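You operate a simulated robot arm through the tools that you are given. There is no shell and no other tool.

You run a simulated robot arm. Do the job below in one go: nothing can be reset, and whatever is moved stays where it is left.

## Task
Put things in order on the top of the work table. At the end: the green sock roll from the top of the work table stands where the purple peg bag stood; the green pine refill is in the beige spares bin; the blue dryer pad stands where the green pine refill stood; the purple peg bag stands where the blue dryer pad stood; whatever was shut is shut again. Leave all else as you found it, and nothing knocked over.

The check looks at the end state, three seconds after you hand in, the way a careful person would. Anything else that was tipped, shoved, dropped, spilled or broken makes it a failure.

## Robot
A 6-joint arm with a two-finger gripper, fixed in place. Base frame: the origin is at the foot of the arm, x ahead of it, y to its left, z up; the work surface is at about z = 0. Readings come in m, rad, newtons and seconds.
With the tool pointing down near the work surface it reaches from about 0.18 to 0.48 m from the base axis. Its first joint turns from -1.152 to 1.152 rad. Payload 1.76 kg.
Tool frame: the origin (TCP) lies between the finger pads and is the grasp point; the fingertips stand 0.029 m ahead of it; z points along the fingers, y is the line along which they close. The gripper opens to 0.082 m; its body begins 0.058 m behind the TCP.
Orientation is that of the tool frame in the base frame, as a unit quaternion [x, y, z, w]. With the fingers straight down and closing along the base's y, the tool's x points along the base's -x, its y along +y and its z along -z.

## Interface
- The arm moves only by the tool step_arm. Its argument "moves" is a list of rows, each a list of 7 numbers: the opening, from 0 (shut) to 1 (fully open), then the shift along the tool's x, y, z in m, then the turn, a rotation vector about the tool's x, y, z in rad. In form: [[gripper, dx, dy, dz, wx, wy, wz], ...]. A call has 1 to 20 rows; each row shifts and turns the commanded pose from where the row before left it, along the tool's axes as they then stand. Rows are played at 5 a second. More than 0.05 m and 0.15 rad between two rows, or a gripper value outside its range, and nothing of the call is played. A pose out of reach is approached as far as the arm can. The call stops where the force on the tool passes 40 N (or 10 N more than at its start, if that is more) or the arm is blocked; 0.2 s more then pass. Each finger travels about 0.2035 m/s and halts on what it meets, pressing with about 26 N; the grip force reading is that of the motor and also rises with nothing between the fingers. The clock runs only during rows and for 0.2 s after the last one: add rows that do not move to give the fingers time. It gives the time, the measured TCP pose, the force on the tool (base axes), the opening and the grip force at its end, in the units of the frame above (readings bear some noise), with the torque about the TCP (base axes, N m) and any sound that the robot's microphone picked up.
- Cameras (640 x 400 px; columns grow to the right, rows downward): "scene" is fixed at [0.0363, 0.3175, 0.4279]; the picture's right is [-0.91, -0.42, 0.00], its down [-0.23, 0.49, -0.84] and it looks along [0.35, -0.76, -0.54] (base axes); focal length 222 px, centre (320, 200). "wrist" rides on the gripper at [0.079, 0.004, -0.089] in the tool frame; the picture's right is [-0.05, 1.00, 0.00], its down [-0.71, -0.04, -0.71] and it looks along [-0.71, -0.04, 0.71] (tool axes); focal length 256 px, centre (320, 200). There is no depth. A picture from a camera that has moved, and an enlarged one, comes with that camera's place and axes in the base frame and with its lens.
- snapshot(camera): a new picture of that camera. The clock stands still meanwhile.
- enlarge(camera, box): a new picture of the part [left, top, right, bottom] of that camera's present view, enlarged. The clock stands still meanwhile.
- finish_job(): hands the job in; it is judged then, once.

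Nothing tells you positions but the pictures and the camera data. Unless the task says otherwise, let go and move clear before handing in.

The tools are called after "Emit:" as name(argument=value, ...) on one line, values as JSON. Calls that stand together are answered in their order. step_arm: Moves the arm, as the interface text tells. Its arguments: {"type":"object","properties":{"moves":{"type":"array"}},"required":["moves"]} The other tools are called the same way: snapshot (camera) takes a picture; enlarge (camera, box) takes an enlarged picture of a part of a camera's view; finish_job () hands the job in.

At the start:

```text
t: 0.0
eef_pos: [0.3184, 0.0374, 0.2937]
tool_rot: [0.0, 1.0, 0.001, 0.0]
force: [0.4, -0.2, -0.5]
ft_torque: [0.02, 0.03, 0.02]
width: 0.0818
grip_force: 0.0
```

scene: 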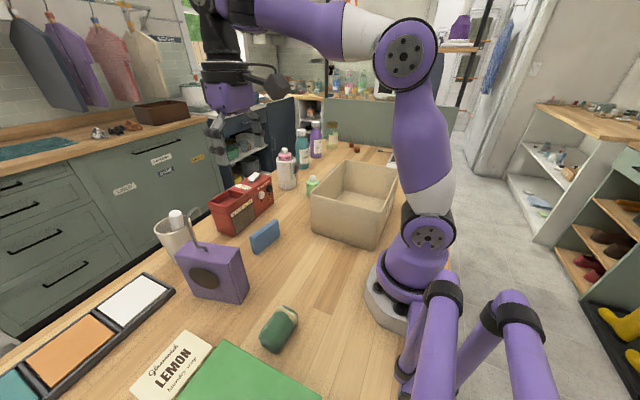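
wrist: 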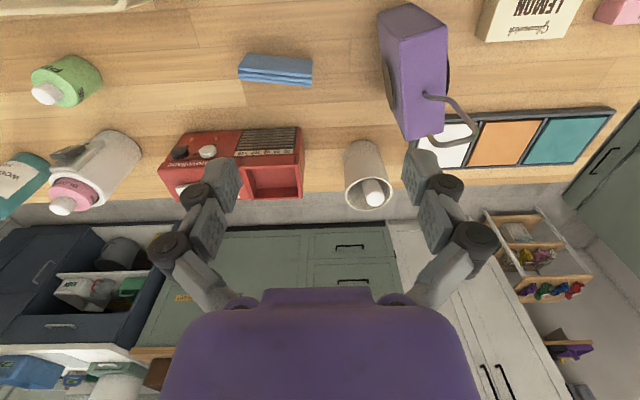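

I see the work table with a beige bin, a small green bottle (probably the pine refill), a blue pad, a purple bag with a hook, and a green roll near the front. I'll take closer pictures before moving.

Emit:
enlarge(camera="scene", box=[140, 140, 420, 315])

Emit:
enlarge(camera="scene", box=[140, 225, 420, 400])

Emit:
enlarge(camera="wrist", box=[0, 0, 320, 200])

Emit:
enlarge(camera="wrist", box=[320, 0, 640, 200])

```text
2.29 times, centred on (280, 228) of scene
camera zoom: at [0.0363, 0.3175, 0.4279], right [-0.91, -0.42, 0.0], down [-0.23, 0.49, -0.84], along [0.35, -0.76, -0.54], focal length 507 px, centre (411, 137)
```

zoom: 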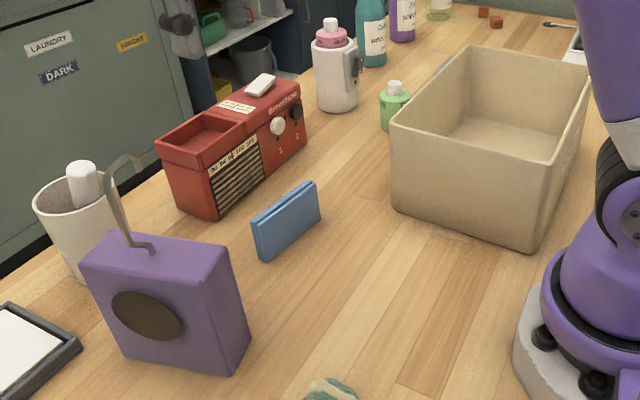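

```text
2.29 times, centred on (280, 312) of scene
camera zoom: at [0.0363, 0.3175, 0.4279], right [-0.91, -0.42, 0.0], down [-0.23, 0.49, -0.84], along [0.35, -0.76, -0.54], focal length 507 px, centre (411, -57)
```

zoom: 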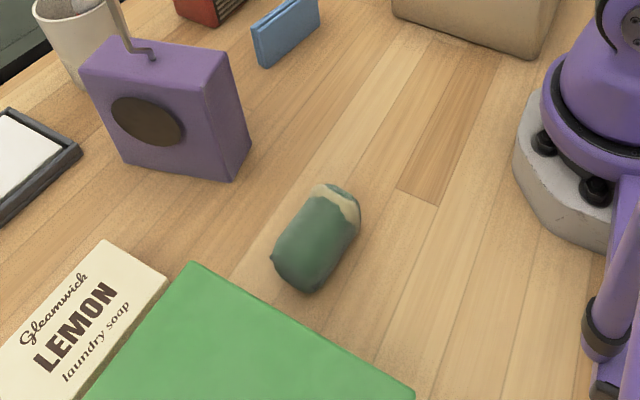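

```text
2.00 times, centred on (160, 100) of wrist
camera zoom: at [0.2384, 0.0408, 0.3831], right [0.05, 1.0, 0.0], down [0.71, -0.04, 0.71], along [0.71, -0.04, -0.71], focal length 512 px, centre (640, 400)
```

zoom: 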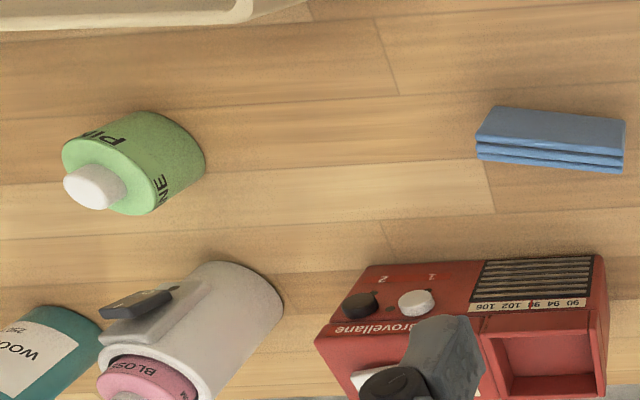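

```text
2.00 times, centred on (480, 100) of wrist
camera zoom: at [0.2384, 0.0408, 0.3831], right [0.05, 1.0, 0.0], down [0.71, -0.04, 0.71], along [0.71, -0.04, -0.71], focal length 512 px, centre (0, 400)
```

zoom: 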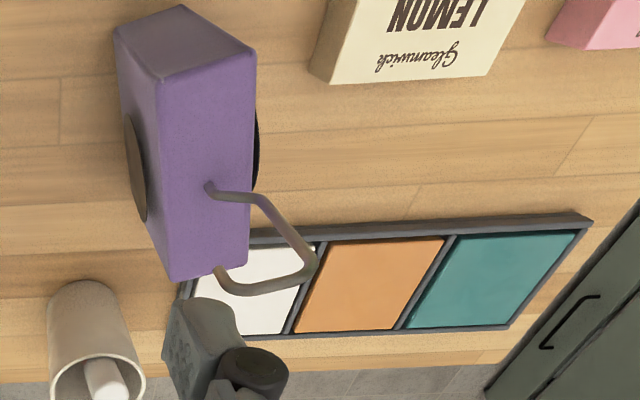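

The pine refill is at about (0.35, -0.295), the blue pad stands at (0.35, -0.02), the peg bag is at about (0.35, 0.14), the sock roll is at (0.19, 0.16), and the beige bin is around (0.18, -0.26). I'll move high over to the pine refill first for a closer look.

Emit:
step_arm(moves=[[1, -0.0015, -0.0396, 0.009, 0, 0, 0], [1, -0.0015, -0.0396, 0.009, 0, 0, 0], [1, -0.0015, -0.0396, 0.009, 0, 0, 0], [1, -0.0015, -0.0396, 0.009, 0, 0, 0], [1, -0.0015, -0.0396, 0.009, 0, 0, 0], [1, -0.0015, -0.0396, 0.009, 0, 0, 0], [1, -0.0015, -0.0396, 0.009, 0, 0, 0], [1, -0.0015, -0.0396, 0.009, 0, 0, 0], [1, 0, 0, 0, 0, 0, 0]])

Emit:
snapshot(camera="wrist")

Emit:
snapshot(camera="scene")

```text
t: 2.0
eef_pos: [0.3293, -0.2793, 0.2211]
tool_rot: [0.0, 1.0, 0.001, 0.0]
force: [0.5, -0.1, 0.8]
ft_torque: [0.0, 0.04, 0.03]
width: 0.0821
grip_force: 0.1
```

```text
taken
camera wrist: at [0.2509, -0.2747, 0.3101], right [0.05, 1.0, 0.0], down [0.71, -0.04, 0.71], along [0.71, -0.04, -0.71], focal length 256 px, centre (320, 200)
```

wrist: 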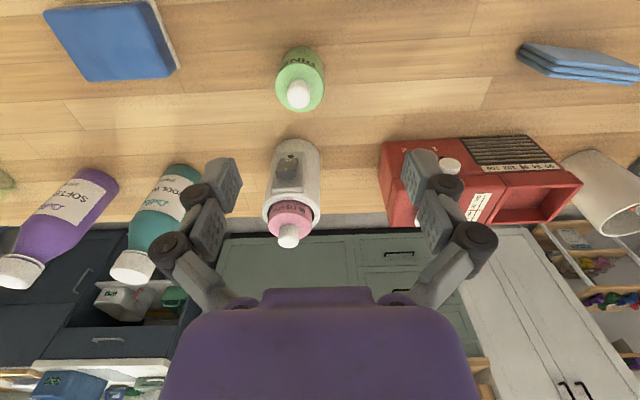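

```text
taken
```

scene: 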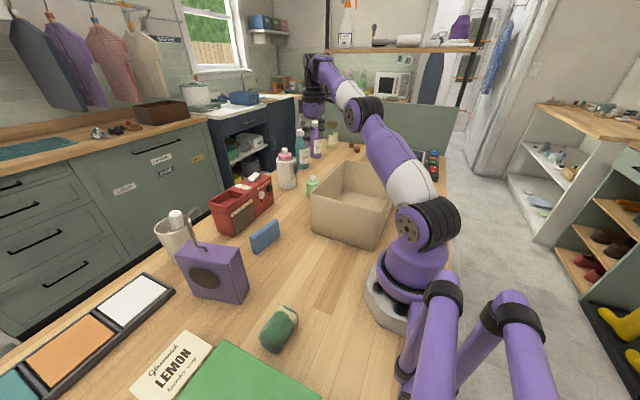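

The refill is clearly visible below, and there is a second blue square object further off near (0.31, -0.5). I'll zoom in on both blue objects and the refill.

Emit:
enlarge(camera="wrist", box=[0, 0, 240, 150])

Emit:
enlarge(camera="wrist", box=[240, 30, 400, 130])

Emit:
enlarge(camera="wrist", box=[480, 10, 640, 110])

Emit:
enlarge(camera="scene", box=[250, 110, 460, 240])

```text
2.67 times, centred on (120, 75) of wrist
camera zoom: at [0.2509, -0.2747, 0.3101], right [0.05, 1.0, 0.0], down [0.71, -0.04, 0.71], along [0.71, -0.04, -0.71], focal length 683 px, centre (853, 533)
```

zoom: 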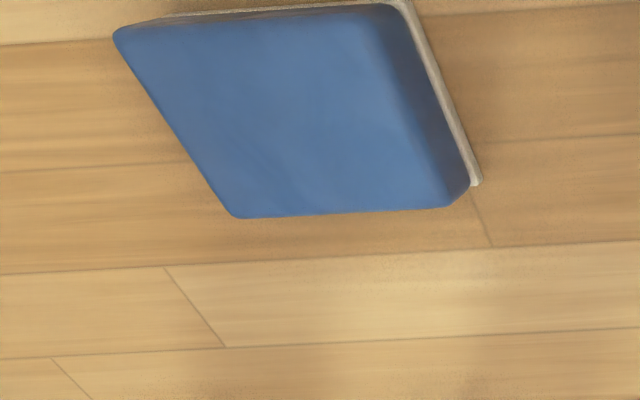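

```text
4.00 times, centred on (320, 80) of wrist
camera zoom: at [0.2509, -0.2747, 0.3101], right [0.05, 1.0, 0.0], down [0.71, -0.04, 0.71], along [0.71, -0.04, -0.71], focal length 1024 px, centre (320, 680)
```

zoom: 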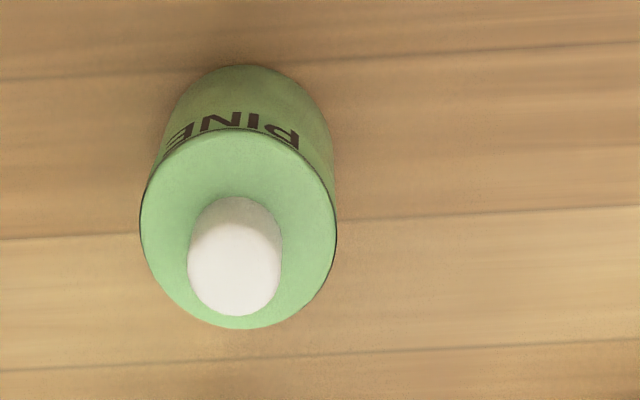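

```text
4.00 times, centred on (560, 60) of wrist
camera zoom: at [0.2509, -0.2747, 0.3101], right [0.05, 1.0, 0.0], down [0.71, -0.04, 0.71], along [0.71, -0.04, -0.71], focal length 1024 px, centre (-640, 760)
```

zoom: 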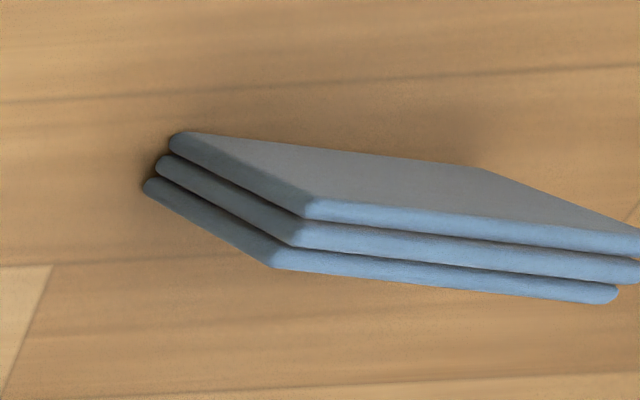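

```text
3.05 times, centred on (355, 175) of scene
camera zoom: at [0.0363, 0.3175, 0.4279], right [-0.91, -0.42, 0.0], down [-0.23, 0.49, -0.84], along [0.35, -0.76, -0.54], focal length 676 px, centre (213, 276)
```

zoom: 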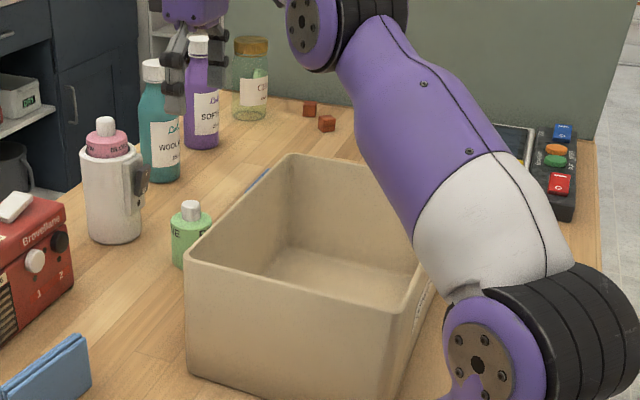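

The refill is a small green bottle, about 5 cm wide and 7 cm tall, at (0.351, -0.300). I'll turn the gripper so the wrist camera stays clear of the bin rim, come down to about z = 0.12 above the bottle, and look again.

Emit:
step_arm(moves=[[1, 0, 0, 0, 0, 0, 0.1333], [1, 0, 0, 0, 0, 0, 0.1333], [1, 0, 0, 0, 0, 0, 0.1333], [1, 0, 0, 0, 0, 0, 0.1333], [1, 0, 0, 0, 0, 0, 0.1334], [1, 0, 0, 0, 0, 0, 0.1334], [1, -0.0099, 0, 0.0333, 0, 0, 0], [1, -0.0099, 0, 0.0333, 0, 0, 0], [1, -0.0099, 0, 0.0333, 0, 0, 0], [1, 0, 0, 0, 0, 0, 0]])

Emit:
snapshot(camera="wrist")

Emit:
snapshot(camera="scene")

```text
t: 4.2
eef_pos: [0.3481, -0.3014, 0.1213]
tool_rot: [0.39, 0.921, 0.0, 0.001]
force: [0.1, 0.5, 0.5]
ft_torque: [0.0, -0.04, 0.0]
width: 0.0823
grip_force: 0.1
```

```text
taken
camera wrist: at [0.2963, -0.241, 0.2107], right [0.75, 0.66, 0.0], down [0.46, -0.53, 0.71], along [0.47, -0.53, -0.71], focal length 256 px, centre (320, 200)
```

wrist: 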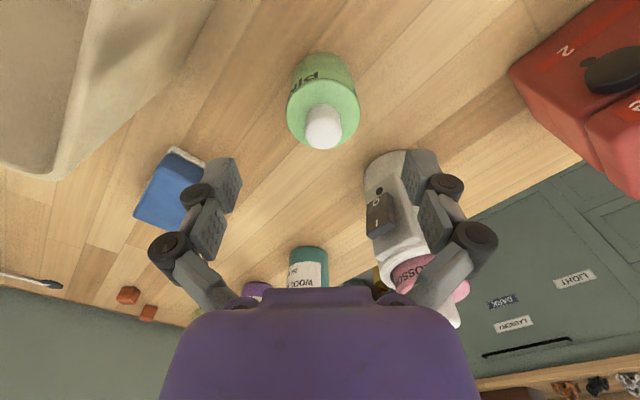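

```text
taken
```

scene: 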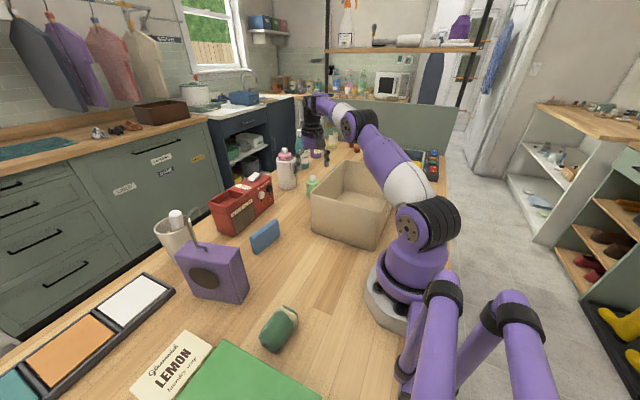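

The bottle sits almost directly under the gripper. I'll zoom in to fine-tune the centring.

Emit:
enlarge(camera="wrist", box=[240, 40, 400, 140])

Emit:
enlarge(camera="scene", box=[240, 80, 400, 180])

```text
4.00 times, centred on (320, 90) of wrist
camera zoom: at [0.2963, -0.241, 0.2107], right [0.75, 0.66, 0.0], down [0.46, -0.53, 0.71], along [0.47, -0.53, -0.71], focal length 1024 px, centre (320, 640)
```

zoom: 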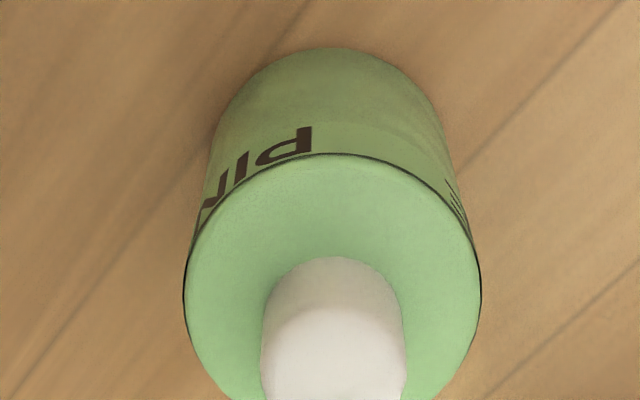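

```text
4.00 times, centred on (320, 130) of scene
camera zoom: at [0.0363, 0.3175, 0.4279], right [-0.91, -0.42, 0.0], down [-0.23, 0.49, -0.84], along [0.35, -0.76, -0.54], focal length 886 px, centre (320, 480)
```

zoom: 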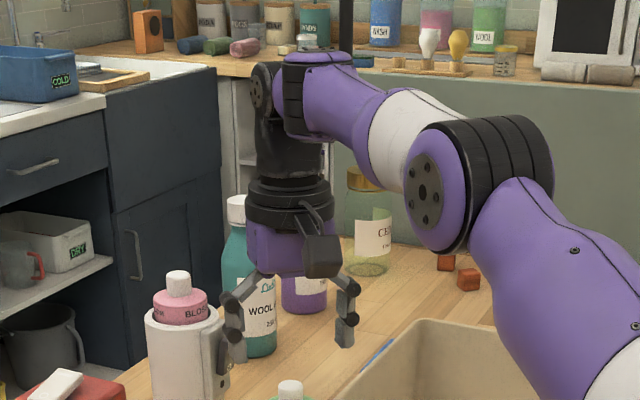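

The bottle centre is about 2 mm off along the closing line. I'll correct that, descend to z of about 0.039, and close.

Emit:
step_arm(moves=[[1, 0, 0.002, 0.02, 0, 0, 0], [1, 0, 0, 0.02, 0, 0, 0], [1, 0, 0, 0.02, 0, 0, 0], [1, 0, 0, 0.02, 0, 0, 0], [1, 0, 0, 0, 0, 0, 0], [0.4, 0, 0, 0, 0, 0, 0], [0.4, 0, 0, 0, 0, 0, 0], [0.4, 0, 0, 0, 0, 0, 0]])

Emit:
snapshot(camera="wrist")

```text
t: 6.0
eef_pos: [0.353, -0.3, 0.0414]
tool_rot: [0.39, 0.921, 0.001, 0.002]
force: [0.2, -2.6, 6.9]
ft_torque: [-0.1, -0.03, 0.02]
width: 0.0467
grip_force: 26.6
```

```text
taken
camera wrist: at [0.3005, -0.24, 0.1307], right [0.75, 0.66, 0.0], down [0.46, -0.53, 0.71], along [0.47, -0.53, -0.71], focal length 256 px, centre (320, 200)
```

wrist: 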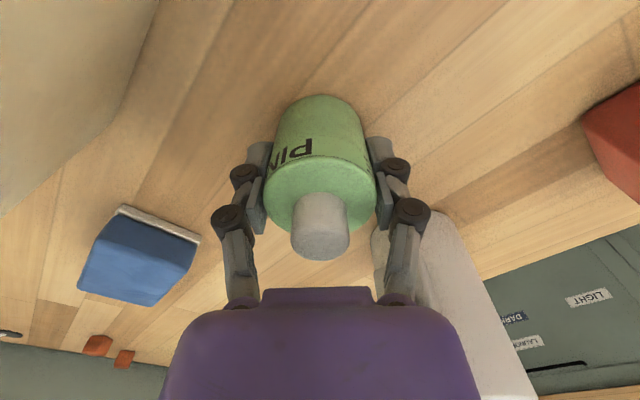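

The refill is held, with the grip at 47 mm and 26 N. I'll lift it straight up well above the bin rim and check the hold.

Emit:
step_arm(moves=[[0.4, 0, 0, -0.01, 0, 0, 0], [0.4, 0, 0, -0.02, 0, 0, 0], [0.4, 0, 0, -0.03, 0, 0, 0], [0.4, 0, 0, -0.04, 0, 0, 0], [0.4, 0, 0, -0.04, 0, 0, 0], [0.4, 0, 0, -0.04, 0, 0, 0], [0.4, 0, 0, 0, 0, 0, 0]])

Emit:
snapshot(camera="wrist")

Emit:
snapshot(camera="scene")

```text
t: 7.6
eef_pos: [0.3362, -0.2898, 0.2049]
tool_rot: [0.39, 0.921, 0.001, 0.0]
force: [0.6, 0.2, -1.2]
ft_torque: [-0.02, -0.01, 0.01]
width: 0.0464
grip_force: 26.3
out of reach, approached as far as the arm can: row 5, 6
```

```text
taken
camera wrist: at [0.2841, -0.2285, 0.2934], right [0.75, 0.66, 0.0], down [0.46, -0.53, 0.71], along [0.47, -0.53, -0.71], focal length 256 px, centre (320, 200)
```

wrist: 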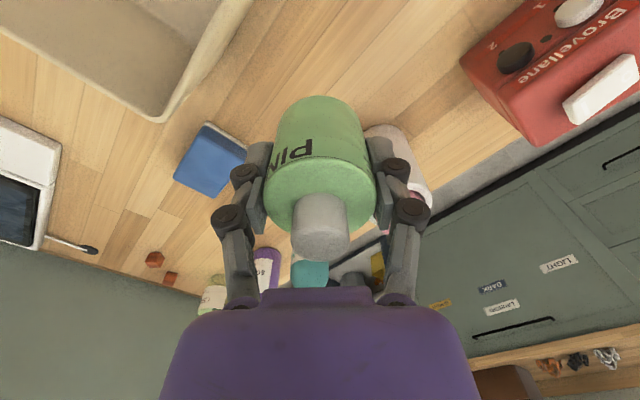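

```text
taken
```

scene: 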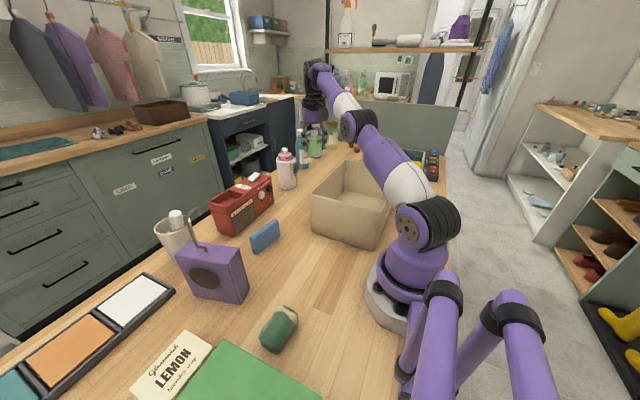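

The bottle is held firmly and clear. I'll carry it over the middle of the beige bin, around (0.185, -0.255), and look before lowering.

Emit:
step_arm(moves=[[0.4, 0.02, -0.012, 0, 0, 0, 0], [0.4, 0.026, -0.0168, -0.005, 0, 0, 0], [0.4, 0.028, -0.0184, -0.005, 0, 0, 0], [0.4, 0.028, -0.0184, 0, 0, 0, 0], [0.4, 0.028, -0.0184, 0, 0, 0, 0], [0.4, 0, 0, 0, 0, 0, 0]])

Emit:
snapshot(camera="wrist")

Emit:
snapshot(camera="scene")

```text
t: 9.0
eef_pos: [0.1868, -0.2526, 0.2127]
tool_rot: [0.389, 0.921, 0.001, 0.0]
force: [-1.1, 0.6, -0.5]
ft_torque: [0.0, -0.01, 0.0]
width: 0.0463
grip_force: 25.7
```

```text
taken
camera wrist: at [0.1347, -0.1932, 0.302], right [0.75, 0.66, 0.0], down [0.46, -0.53, 0.71], along [0.47, -0.53, -0.71], focal length 256 px, centre (320, 200)
```

wrist: 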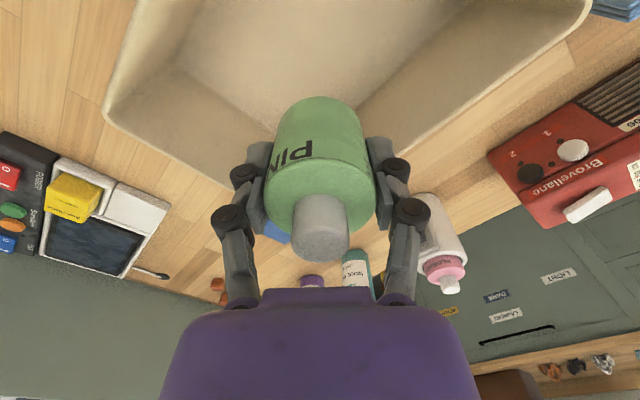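

```text
taken
```

scene: 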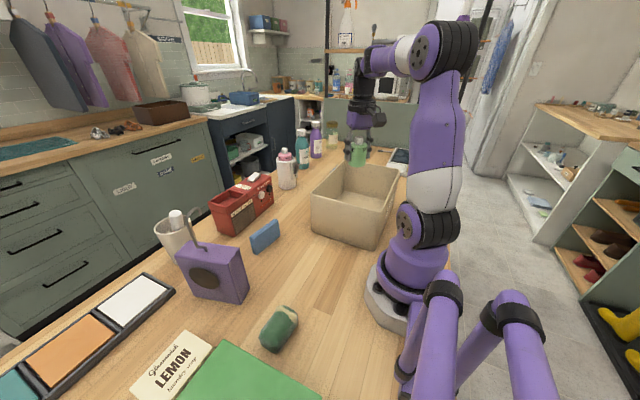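

The bin is empty, with its rim spanning about x 0.075–0.265 and y -0.37 to -0.115, and the bottle hangs well inside. I'll lower it to just above the bin floor.

Emit:
step_arm(moves=[[0.4, 0, 0, 0.03, 0, 0, 0], [0.4, 0, 0, 0.03, 0, 0, 0], [0.4, 0, 0, 0.03, 0, 0, 0], [0.4, 0, 0, 0.03, 0, 0, 0], [0.4, 0, 0, 0.02, 0, 0, 0], [0.4, 0, 0, 0.012, 0, 0, 0], [0.4, 0, 0, 0, 0, 0, 0]])

Emit:
snapshot(camera="wrist")

Emit:
snapshot(camera="scene")

```text
t: 10.6
eef_pos: [0.1854, -0.2548, 0.0602]
tool_rot: [0.39, 0.921, 0.001, 0.001]
force: [0.6, 0.7, -1.5]
ft_torque: [0.02, -0.02, 0.0]
width: 0.0465
grip_force: 25.8
```

```text
taken
camera wrist: at [0.1331, -0.1935, 0.1489], right [0.75, 0.66, 0.0], down [0.46, -0.53, 0.71], along [0.47, -0.53, -0.71], focal length 256 px, centre (320, 200)
```

wrist: 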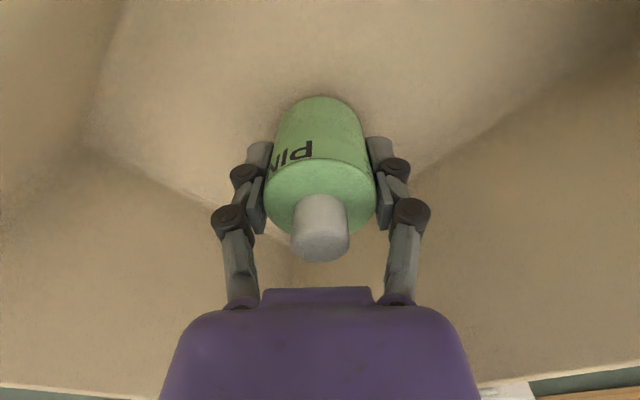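

```text
taken
```

scene: 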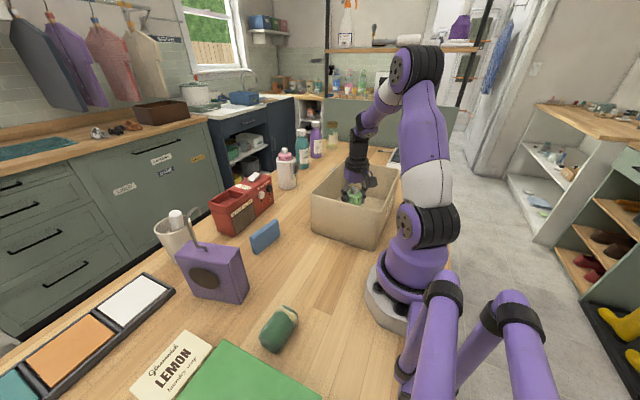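

The bottle is inside the bin and just above the floor. I'll lower in small steps while watching the force.

Emit:
step_arm(moves=[[0.4, 0, 0, 0.004, 0, 0, 0], [0.4, 0, 0, 0.004, 0, 0, 0], [0.4, 0, 0, 0, 0, 0, 0]])

```text
t: 11.4
eef_pos: [0.1847, -0.2533, 0.0533]
tool_rot: [0.39, 0.921, 0.0, 0.001]
force: [0.7, -0.2, -0.6]
ft_torque: [0.03, 0.0, -0.02]
width: 0.0465
grip_force: 25.7
```

There is no contact yet, so I'll continue down in small steps.

Emit:
step_arm(moves=[[0.4, 0, 0, 0.003, 0, 0, 0], [0.4, 0, 0, 0, 0, 0, 0]])

Emit:
step_arm(moves=[[0.4, 0, 0, 0.002, 0, 0, 0], [0.4, 0, 0, 0, 0, 0, 0]])

Emit:
step_arm(moves=[[0.4, 0, 0, 0.002, 0, 0, 0], [0.4, 0, 0, 0, 0, 0, 0]])

```text
t: 12.0
eef_pos: [0.1861, -0.254, 0.0493]
tool_rot: [0.39, 0.921, 0.001, 0.0]
force: [0.0, -0.3, -0.9]
ft_torque: [-0.01, -0.02, -0.03]
width: 0.0465
grip_force: 26.6
```

```text
t: 12.6
eef_pos: [0.1845, -0.2517, 0.0481]
tool_rot: [0.39, 0.921, 0.001, 0.0]
force: [-1.1, -0.2, -0.6]
ft_torque: [-0.02, -0.01, 0.02]
width: 0.0466
grip_force: 26.3
```

```text
t: 13.2
eef_pos: [0.1844, -0.2539, 0.0466]
tool_rot: [0.39, 0.921, 0.0, 0.001]
force: [-0.2, -0.2, -0.9]
ft_torque: [0.0, -0.01, 0.0]
width: 0.0463
grip_force: 26.0
```

Emit:
step_arm(moves=[[0.4, 0, 0, 0.002, 0, 0, 0], [0.4, 0, 0, 0, 0, 0, 0]])

```text
t: 13.8
eef_pos: [0.186, -0.2523, 0.0442]
tool_rot: [0.391, 0.921, -0.001, 0.002]
force: [-7.2, -5.6, 23.5]
ft_torque: [-0.23, 0.25, -0.02]
width: 0.0467
grip_force: 25.8
```

The bottle has touched the bin floor. I'll ease off slightly, open gently, and withdraw straight up.

Emit:
step_arm(moves=[[0.4, 0, 0, -0.0015, 0, 0, 0], [0.4, 0, 0, 0, 0, 0, 0], [0.6, 0, 0, 0, 0, 0, 0], [0.75, 0, 0, 0, 0, 0, 0], [0.9, 0, 0, 0, 0, 0, 0], [0.9, 0, 0, 0, 0, 0, 0]])

Emit:
snapshot(camera="wrist")

```text
t: 15.2
eef_pos: [0.1855, -0.2519, 0.0457]
tool_rot: [0.39, 0.921, 0.001, 0.0]
force: [0.3, -0.6, 0.5]
ft_torque: [0.0, 0.02, -0.02]
width: 0.0737
grip_force: 0.1
```

```text
taken
camera wrist: at [0.1341, -0.1911, 0.135], right [0.75, 0.66, 0.0], down [0.46, -0.53, 0.71], along [0.47, -0.53, -0.71], focal length 256 px, centre (320, 200)
```

wrist: 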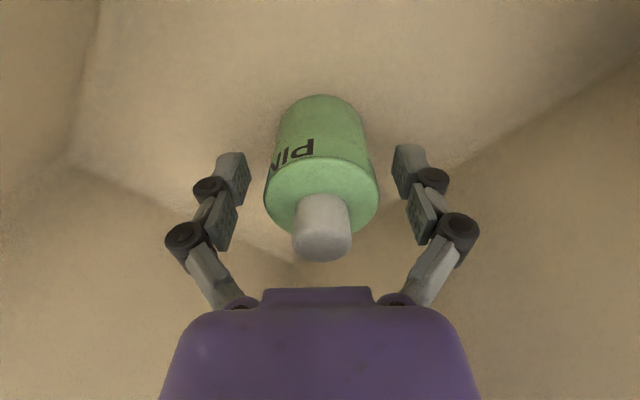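

The refill stands in the bin, released. I'll rise straight up and verify.

Emit:
step_arm(moves=[[0.9, 0, 0, -0.015, 0, 0, 0], [0.9, 0, 0, -0.03, 0, 0, 0], [0.9, 0, 0, -0.04, 0, 0, 0], [0.9, 0, 0, -0.04, 0, 0, 0], [0.9, 0, 0, -0.04, 0, 0, 0], [0.9, 0, 0, -0.04, 0, 0, 0], [0.9, 0, 0, 0, 0, 0, 0]])

Emit:
snapshot(camera="wrist")

Emit:
enlarge(camera="scene", box=[140, 140, 420, 315])

```text
t: 16.8
eef_pos: [0.1855, -0.2533, 0.2495]
tool_rot: [0.39, 0.921, 0.0, 0.0]
force: [-0.2, -0.2, 0.0]
ft_torque: [0.0, -0.01, -0.01]
width: 0.0738
grip_force: 0.0
```

```text
taken
camera wrist: at [0.1341, -0.1926, 0.3387], right [0.75, 0.66, 0.0], down [0.46, -0.53, 0.71], along [0.46, -0.53, -0.71], focal length 256 px, centre (320, 200)
```

wrist: 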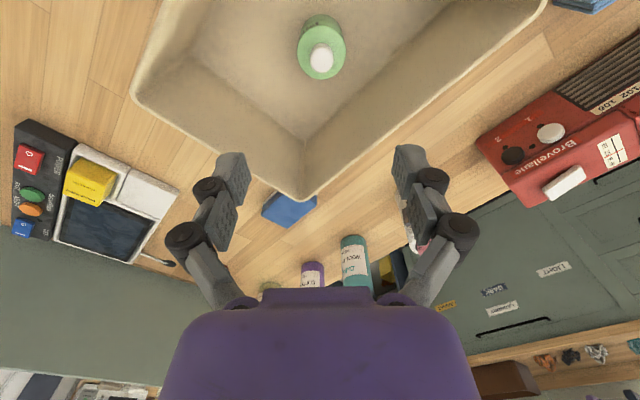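

```text
2.29 times, centred on (280, 228) of scene
camera zoom: at [0.0363, 0.3175, 0.4279], right [-0.91, -0.42, 0.0], down [-0.23, 0.49, -0.84], along [0.35, -0.76, -0.54], focal length 507 px, centre (411, 137)
```

zoom: 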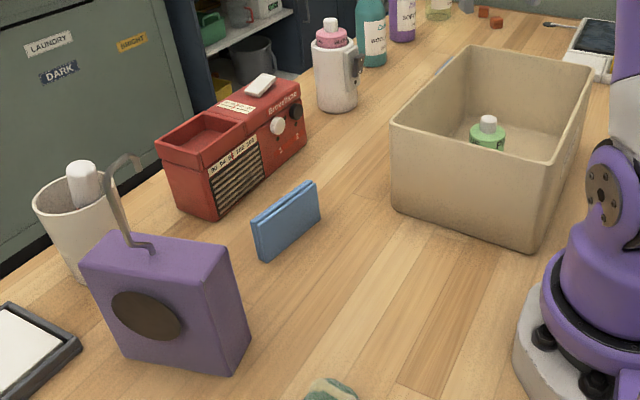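

The refill stands upright in the bin and everything else looks undisturbed. Next I'll move above the blue pad and turn the gripper so the fingers close across its thin side.

Emit:
step_arm(moves=[[0.9, 0.0063, 0.0349, 0, 0, 0, 0], [0.9, 0.0063, 0.0349, 0, 0, 0, 0], [0.9, 0.0063, 0.0349, 0, 0, 0, 0], [0.9, 0.0063, 0.0349, 0, 0, 0, 0], [0.9, 0.0063, 0.0349, 0.01, 0, 0, 0], [0.9, 0.0063, 0.0349, 0.015, 0, 0, 0], [0.9, 0.0063, 0.0349, 0.015, 0, 0, 0], [0.9, 0.0063, 0.0349, 0.01, 0, 0, 0], [0.9, 0, 0, 0, 0, 0, 0.1329], [0.9, 0, 0, 0, 0, 0, 0.1329], [0.9, 0, 0, 0, 0, 0, 0.1329], [0.9, 0, 0, 0, 0, 0, 0.1329], [0.9, 0, 0, 0, 0, 0, 0.1329], [0.9, 0, 0, 0, 0, 0, 0.1329], [0.9, 0, 0, 0, 0, 0, 0.1329], [0.9, 0, 0, 0, 0, 0, 0]])

Emit:
snapshot(camera="wrist")

Emit:
snapshot(camera="scene")

```text
t: 20.2
eef_pos: [0.3509, -0.0233, 0.2027]
tool_rot: [0.762, 0.647, 0.0, -0.001]
force: [0.0, 0.0, -0.2]
ft_torque: [0.01, -0.01, -0.02]
width: 0.0738
grip_force: 0.0
```

```text
taken
camera wrist: at [0.3678, 0.0563, 0.2906], right [0.98, -0.21, 0.0], down [-0.15, -0.69, 0.71], along [-0.15, -0.69, -0.71], focal length 256 px, centre (320, 200)
```

wrist: 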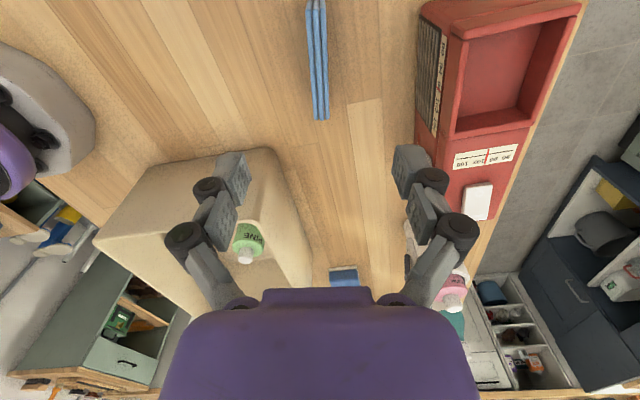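

```text
taken
```

scene: 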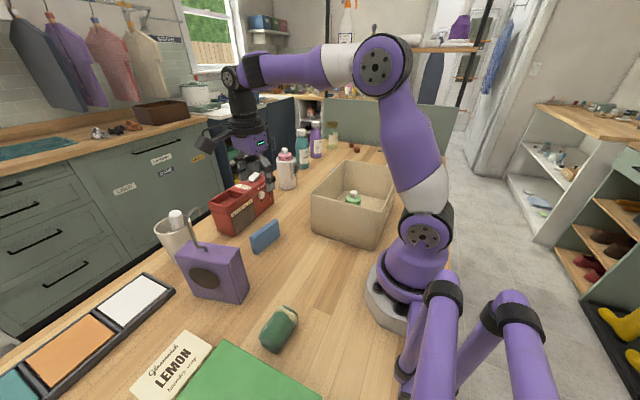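

The pad is directly below as a thin strip. I'll zoom in for its exact angle and centre.

Emit:
enlarge(camera="wrist", box=[224, 0, 416, 120])

Emit:
enlarge(camera="scene", box=[150, 190, 310, 290])

```text
3.33 times, centred on (320, 60) of wrist
camera zoom: at [0.3678, 0.0563, 0.2906], right [0.98, -0.21, 0.0], down [-0.15, -0.69, 0.71], along [-0.15, -0.69, -0.71], focal length 853 px, centre (320, 667)
```

zoom: 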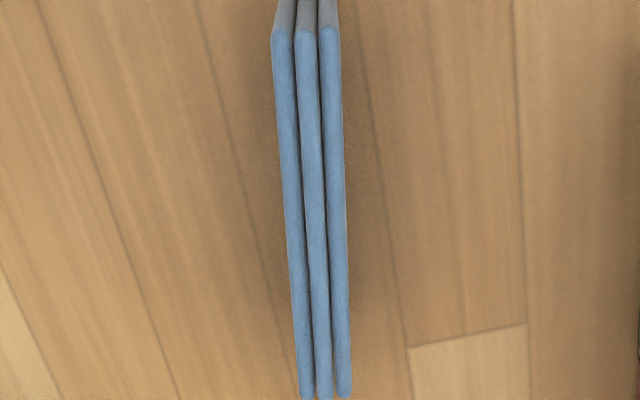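

```text
4.00 times, centred on (230, 240) of scene
camera zoom: at [0.0363, 0.3175, 0.4279], right [-0.91, -0.42, 0.0], down [-0.23, 0.49, -0.84], along [0.35, -0.76, -0.54], focal length 886 px, centre (680, 40)
```

zoom: 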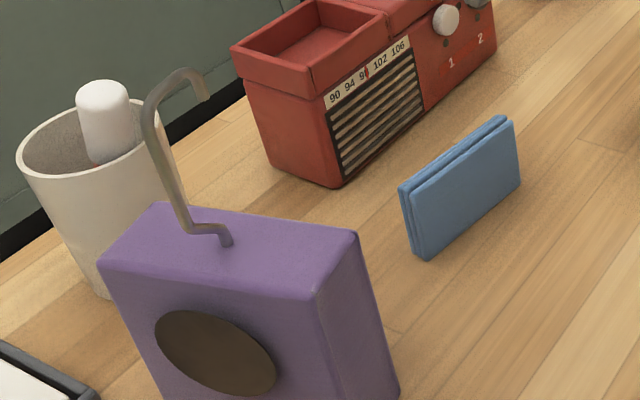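

The pad is aligned with the gripper within about half a millimetre and 0.005 rad; it's 15 mm thick and centred near (0.351, -0.020). I'll pre-close partway and descend around it.

Emit:
step_arm(moves=[[0.45, 0.002, 0, 0.03, 0, 0, 0], [0.45, 0, 0, 0.03, 0, 0, 0], [0.45, 0, 0, 0.03, 0, 0, 0], [0.45, 0, 0, 0.02, 0, 0, 0], [0.45, 0, 0, 0, 0, 0, 0]])

Emit:
snapshot(camera="wrist")

Emit:
enlarge(camera="scene", box=[150, 150, 310, 250])

```text
t: 21.4
eef_pos: [0.3511, -0.0196, 0.0901]
tool_rot: [0.761, 0.648, 0.001, -0.001]
force: [0.2, -0.4, -0.1]
ft_torque: [-0.01, 0.01, -0.02]
width: 0.0372
grip_force: 0.0
```

```text
taken
camera wrist: at [0.3675, 0.0587, 0.1791], right [0.98, -0.21, 0.0], down [-0.15, -0.69, 0.71], along [-0.15, -0.69, -0.71], focal length 256 px, centre (320, 200)
```

wrist: 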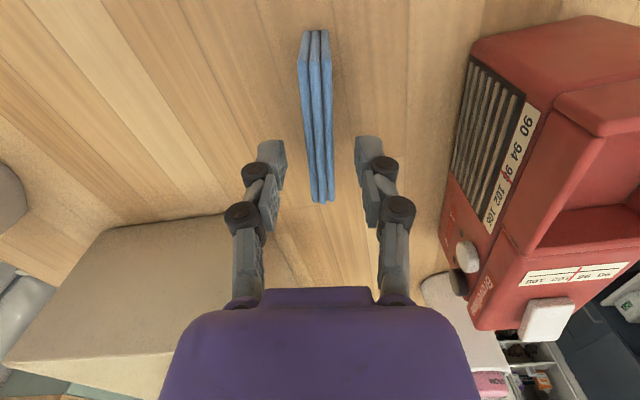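

```text
4.00 times, centred on (230, 200) of scene
camera zoom: at [0.0363, 0.3175, 0.4279], right [-0.91, -0.42, 0.0], down [-0.23, 0.49, -0.84], along [0.35, -0.76, -0.54], focal length 886 px, centre (680, 200)
```

zoom: 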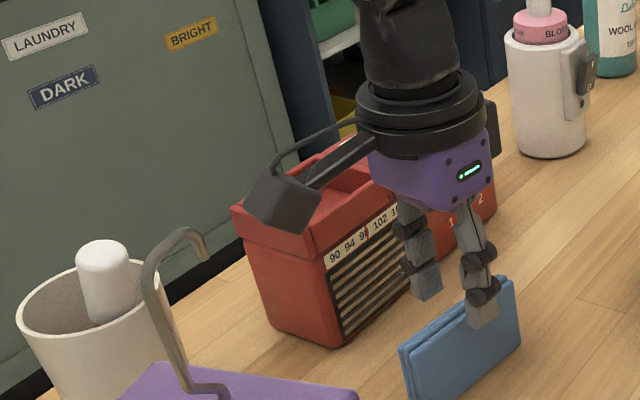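

The fingers straddle the pad evenly. I'll descend the last 48 mm and close gently.

Emit:
step_arm(moves=[[0.45, 0, 0, 0.016, 0, 0, 0], [0.45, 0, 0, 0.016, 0, 0, 0], [0.45, 0, 0, 0.016, 0, 0, 0], [0.45, 0, 0, 0, 0, 0, 0]])

Emit:
snapshot(camera="wrist")

```text
t: 22.4
eef_pos: [0.3512, -0.0201, 0.0429]
tool_rot: [0.762, 0.648, 0.0, 0.0]
force: [0.3, -1.0, -0.5]
ft_torque: [0.01, -0.02, -0.01]
width: 0.0368
grip_force: 0.1
```

```text
taken
camera wrist: at [0.3673, 0.0586, 0.1311], right [0.98, -0.21, 0.0], down [-0.15, -0.69, 0.71], along [-0.15, -0.69, -0.71], focal length 256 px, centre (320, 200)
```

wrist: 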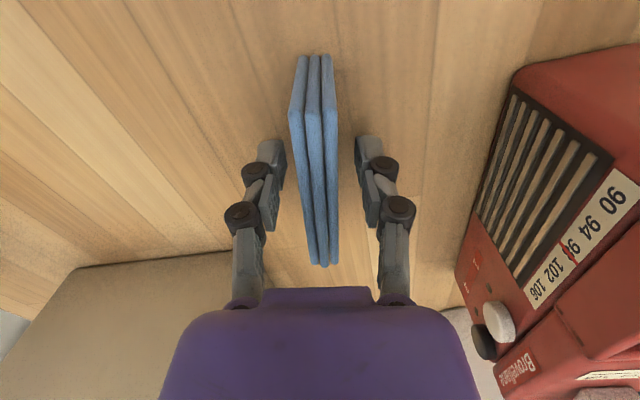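

The pad is centred between the fingers, so I'll close on it now.

Emit:
step_arm(moves=[[0.3, 0, 0, 0, 0, 0, 0], [0.2, 0, 0, 0, 0, 0, 0], [0.1, 0, 0, 0, 0, 0, 0], [0.1, 0, 0, 0, 0, 0, 0]])

Emit:
snapshot(camera="wrist")

```text
t: 23.4
eef_pos: [0.351, -0.0191, 0.042]
tool_rot: [0.761, 0.648, 0.001, -0.001]
force: [-0.9, -1.1, -0.8]
ft_torque: [-0.02, 0.0, -0.04]
width: 0.0141
grip_force: 26.0
```

```text
taken
camera wrist: at [0.3674, 0.0587, 0.1314], right [0.98, -0.21, 0.0], down [-0.15, -0.69, 0.71], along [-0.15, -0.69, -0.71], focal length 256 px, centre (320, 200)
```

wrist: 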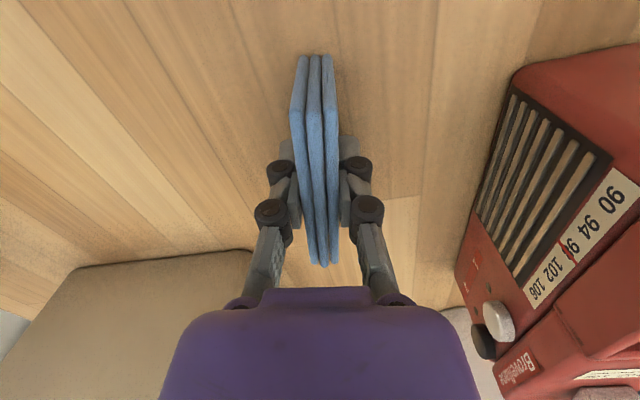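

The pad is gripped at 14 mm and 26 N, centred under the gripper. I'll lift to z of about 0.12 and carry it straight along -y, between the bin and the radio, to the refill's old spot.

Emit:
step_arm(moves=[[0.1, 0, 0, -0.01, 0, 0, 0], [0.1, 0, 0, -0.02, 0, 0, 0], [0.1, 0, 0, -0.025, 0, 0, 0], [0.1, 0, 0, -0.025, 0, 0, 0], [0.1, 0, 0, 0, 0, 0, 0]])

Emit:
snapshot(camera="wrist")

Emit:
snapshot(camera="scene")

```text
t: 24.6
eef_pos: [0.351, -0.0191, 0.1217]
tool_rot: [0.761, 0.648, 0.001, -0.001]
force: [0.7, 0.3, -0.2]
ft_torque: [-0.01, 0.01, -0.01]
width: 0.0142
grip_force: 26.2
```

```text
taken
camera wrist: at [0.3674, 0.0586, 0.2104], right [0.98, -0.21, 0.0], down [-0.15, -0.69, 0.71], along [-0.15, -0.69, -0.71], focal length 256 px, centre (320, 200)
```

wrist: 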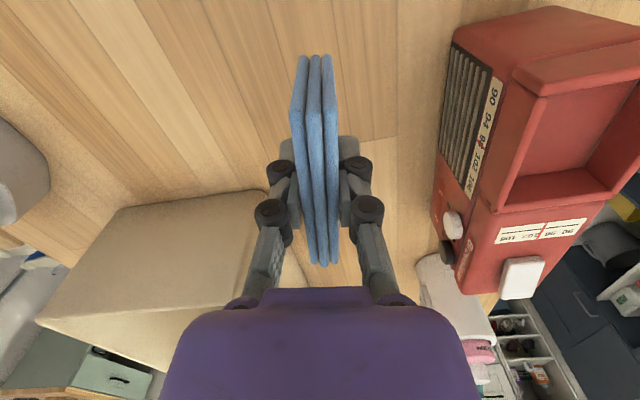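

```text
taken
```

scene: 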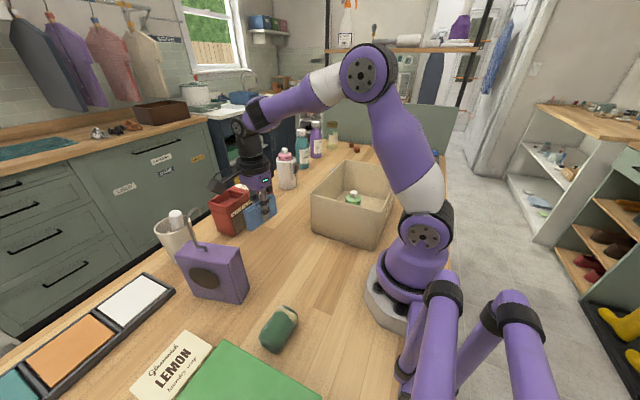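

The pad is lifted cleanly. I'll carry it to (0.351, -0.299).

Emit:
step_arm(moves=[[0.1, -0.0345, 0.0056, 0, 0, 0, 0], [0.1, -0.0345, 0.0056, 0, 0, 0, 0], [0.1, -0.0345, 0.0056, 0, 0, 0, 0], [0.1, -0.0345, 0.0056, 0, 0, 0, 0], [0.1, -0.0345, 0.0056, 0, 0, 0, 0], [0.1, -0.0345, 0.0056, 0, 0, 0, 0], [0.1, -0.0345, 0.0056, 0, 0, 0, 0], [0.1, -0.0345, 0.0056, 0, 0, 0, 0], [0.1, 0, 0, 0, 0, 0, 0]])

Emit:
snapshot(camera="wrist")

Emit:
snapshot(camera="scene")

```text
t: 26.6
eef_pos: [0.3508, -0.3011, 0.1217]
tool_rot: [0.761, 0.649, 0.001, -0.002]
force: [0.5, -0.7, -1.0]
ft_torque: [0.02, 0.0, 0.0]
width: 0.0141
grip_force: 26.1
```

```text
taken
camera wrist: at [0.369, -0.2237, 0.2121], right [0.98, -0.21, 0.0], down [-0.15, -0.69, 0.71], along [-0.15, -0.69, -0.71], focal length 256 px, centre (320, 200)
```

wrist: 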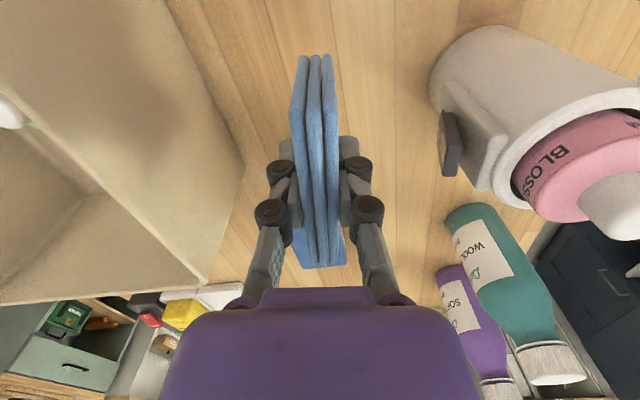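

```text
taken
```

scene: 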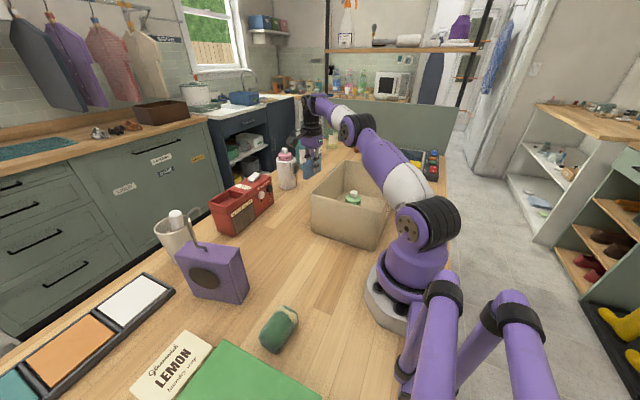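

The pad is over the refill's old spot with clear space around it. I'll lower it to just above the table.

Emit:
step_arm(moves=[[0.1, 0.002, 0, 0.025, 0, 0, 0], [0.1, 0, 0, 0.025, 0, 0, 0], [0.1, 0, 0, 0.018, 0, 0, 0], [0.1, 0, 0, 0.006, 0, 0, 0], [0.1, 0, 0, 0, 0, 0, 0]])

Emit:
step_arm(moves=[[0.1, 0, 0, 0.003, 0, 0, 0], [0.1, 0, 0, 0, 0, 0, 0]])

```text
t: 27.8
eef_pos: [0.3524, -0.2992, 0.0473]
tool_rot: [0.761, 0.649, 0.001, -0.001]
force: [-1.1, 0.3, -0.6]
ft_torque: [0.0, 0.0, 0.0]
width: 0.0143
grip_force: 25.9
```

```text
t: 28.4
eef_pos: [0.3525, -0.2982, 0.0453]
tool_rot: [0.761, 0.649, 0.0, 0.0]
force: [0.2, -1.5, -0.7]
ft_torque: [-0.02, -0.02, 0.02]
width: 0.0144
grip_force: 26.3
```

Emit:
step_arm(moves=[[0.1, 0, 0, 0.0015, 0, 0, 0], [0.1, 0, 0, 0, 0, 0, 0]])

Emit:
step_arm(moves=[[0.1, 0, 0, 0.0012, 0, 0, 0], [0.1, 0, 0, 0, 0, 0, 0]])

```text
t: 29.0
eef_pos: [0.3518, -0.2973, 0.0439]
tool_rot: [0.761, 0.649, 0.001, -0.001]
force: [-0.1, 0.6, 0.2]
ft_torque: [-0.05, 0.0, 0.0]
width: 0.0142
grip_force: 26.0
```

```text
t: 29.6
eef_pos: [0.3525, -0.2965, 0.0437]
tool_rot: [0.761, 0.649, 0.001, 0.0]
force: [-0.7, -0.7, 0.0]
ft_torque: [0.0, -0.01, 0.0]
width: 0.014
grip_force: 25.9
```

There is no contact yet, so I'll keep going in roughly 1 mm steps.

Emit:
step_arm(moves=[[0.1, 0, 0, 0.001, 0, 0, 0], [0.1, 0, 0, 0, 0, 0, 0]])

Emit:
step_arm(moves=[[0.1, 0, 0, 0.001, 0, 0, 0], [0.1, 0, 0, 0, 0, 0, 0]])

```text
t: 30.2
eef_pos: [0.3524, -0.2969, 0.0418]
tool_rot: [0.761, 0.649, 0.001, 0.0]
force: [0.2, 1.4, 3.6]
ft_torque: [0.07, 0.03, 0.0]
width: 0.0142
grip_force: 26.1
```

```text
t: 30.8
eef_pos: [0.3521, -0.2971, 0.0417]
tool_rot: [0.762, 0.648, 0.001, 0.0]
force: [-2.2, 1.0, 12.2]
ft_torque: [0.04, 0.08, -0.03]
width: 0.0143
grip_force: 26.0
```

The pad's edge is on the table. I'll ease off half a millimetre and open slowly.

Emit:
step_arm(moves=[[0.1, 0, 0, -0.0006, 0, 0, 0], [0.15, 0, 0, 0, 0, 0, 0], [0.18, 0, 0, 0, 0, 0, 0], [0.22, 0, 0, 0, 0, 0, 0], [0.28, 0, 0, 0, 0, 0, 0], [0.35, 0, 0, 0, 0, 0, 0], [0.45, 0, 0, 0, 0, 0, 0], [0.45, 0, 0, 0, 0, 0, 0]])

Emit:
snapshot(camera="wrist")

Emit:
snapshot(camera="scene")

```text
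t: 32.6
eef_pos: [0.3521, -0.2979, 0.0423]
tool_rot: [0.76, 0.649, 0.001, -0.001]
force: [-0.6, -0.9, 0.6]
ft_torque: [0.0, 0.05, 0.0]
width: 0.037
grip_force: 0.1
```

```text
taken
camera wrist: at [0.3688, -0.2198, 0.1304], right [0.98, -0.21, 0.0], down [-0.15, -0.69, 0.71], along [-0.15, -0.69, -0.71], focal length 256 px, centre (320, 200)
```

wrist: 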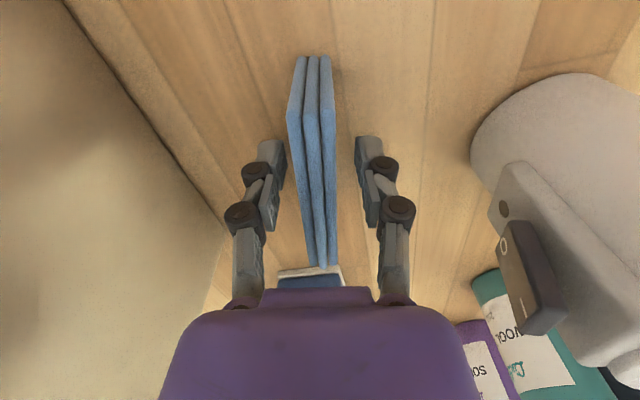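

```text
taken
```

scene: 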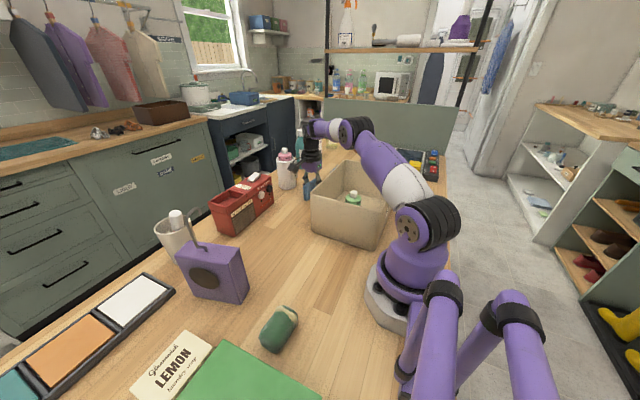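

The pad stands free. I'll rise straight up and then check it.

Emit:
step_arm(moves=[[0.45, 0, 0, -0.01, 0, 0, 0], [0.45, 0, 0, -0.02, 0, 0, 0], [0.45, 0, 0, -0.03, 0, 0, 0], [0.45, 0, 0, -0.03, 0, 0, 0], [0.45, 0, 0, -0.015, 0, 0, 0], [0.45, 0, 0, 0, 0, 0, 0]])

Emit:
snapshot(camera="wrist")

Emit:
enlarge(camera="scene", box=[220, 120, 420, 245])

```text
t: 34.0
eef_pos: [0.3533, -0.2981, 0.1454]
tool_rot: [0.761, 0.649, 0.0, 0.0]
force: [-1.2, 0.2, 0.0]
ft_torque: [0.01, -0.01, -0.01]
width: 0.037
grip_force: 0.1
```

```text
taken
camera wrist: at [0.3702, -0.2199, 0.2341], right [0.98, -0.21, 0.0], down [-0.15, -0.69, 0.71], along [-0.15, -0.69, -0.71], focal length 256 px, centre (320, 200)
```

wrist: 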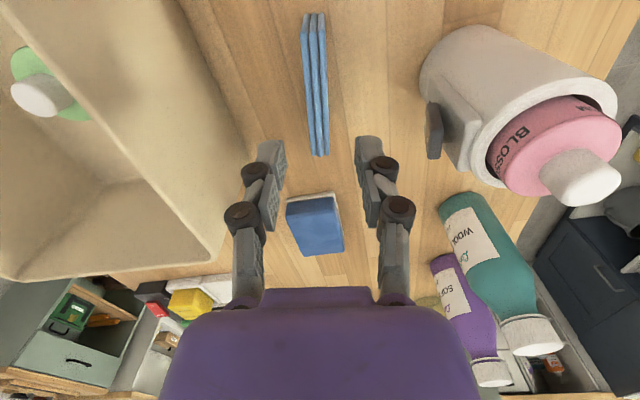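

```text
3.20 times, centred on (320, 182) of scene
camera zoom: at [0.0363, 0.3175, 0.4279], right [-0.91, -0.42, 0.0], down [-0.23, 0.49, -0.84], along [0.35, -0.76, -0.54], focal length 709 px, centre (320, 256)
```

zoom: 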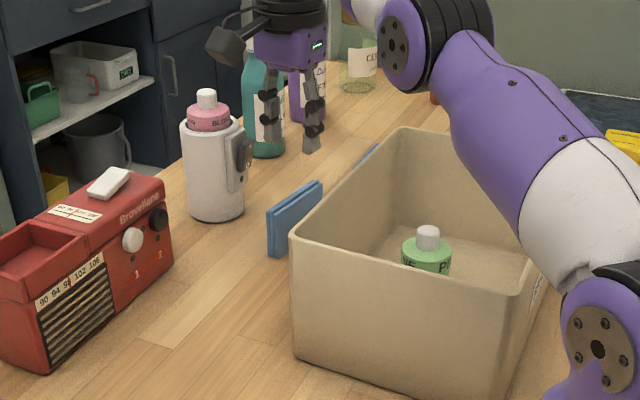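

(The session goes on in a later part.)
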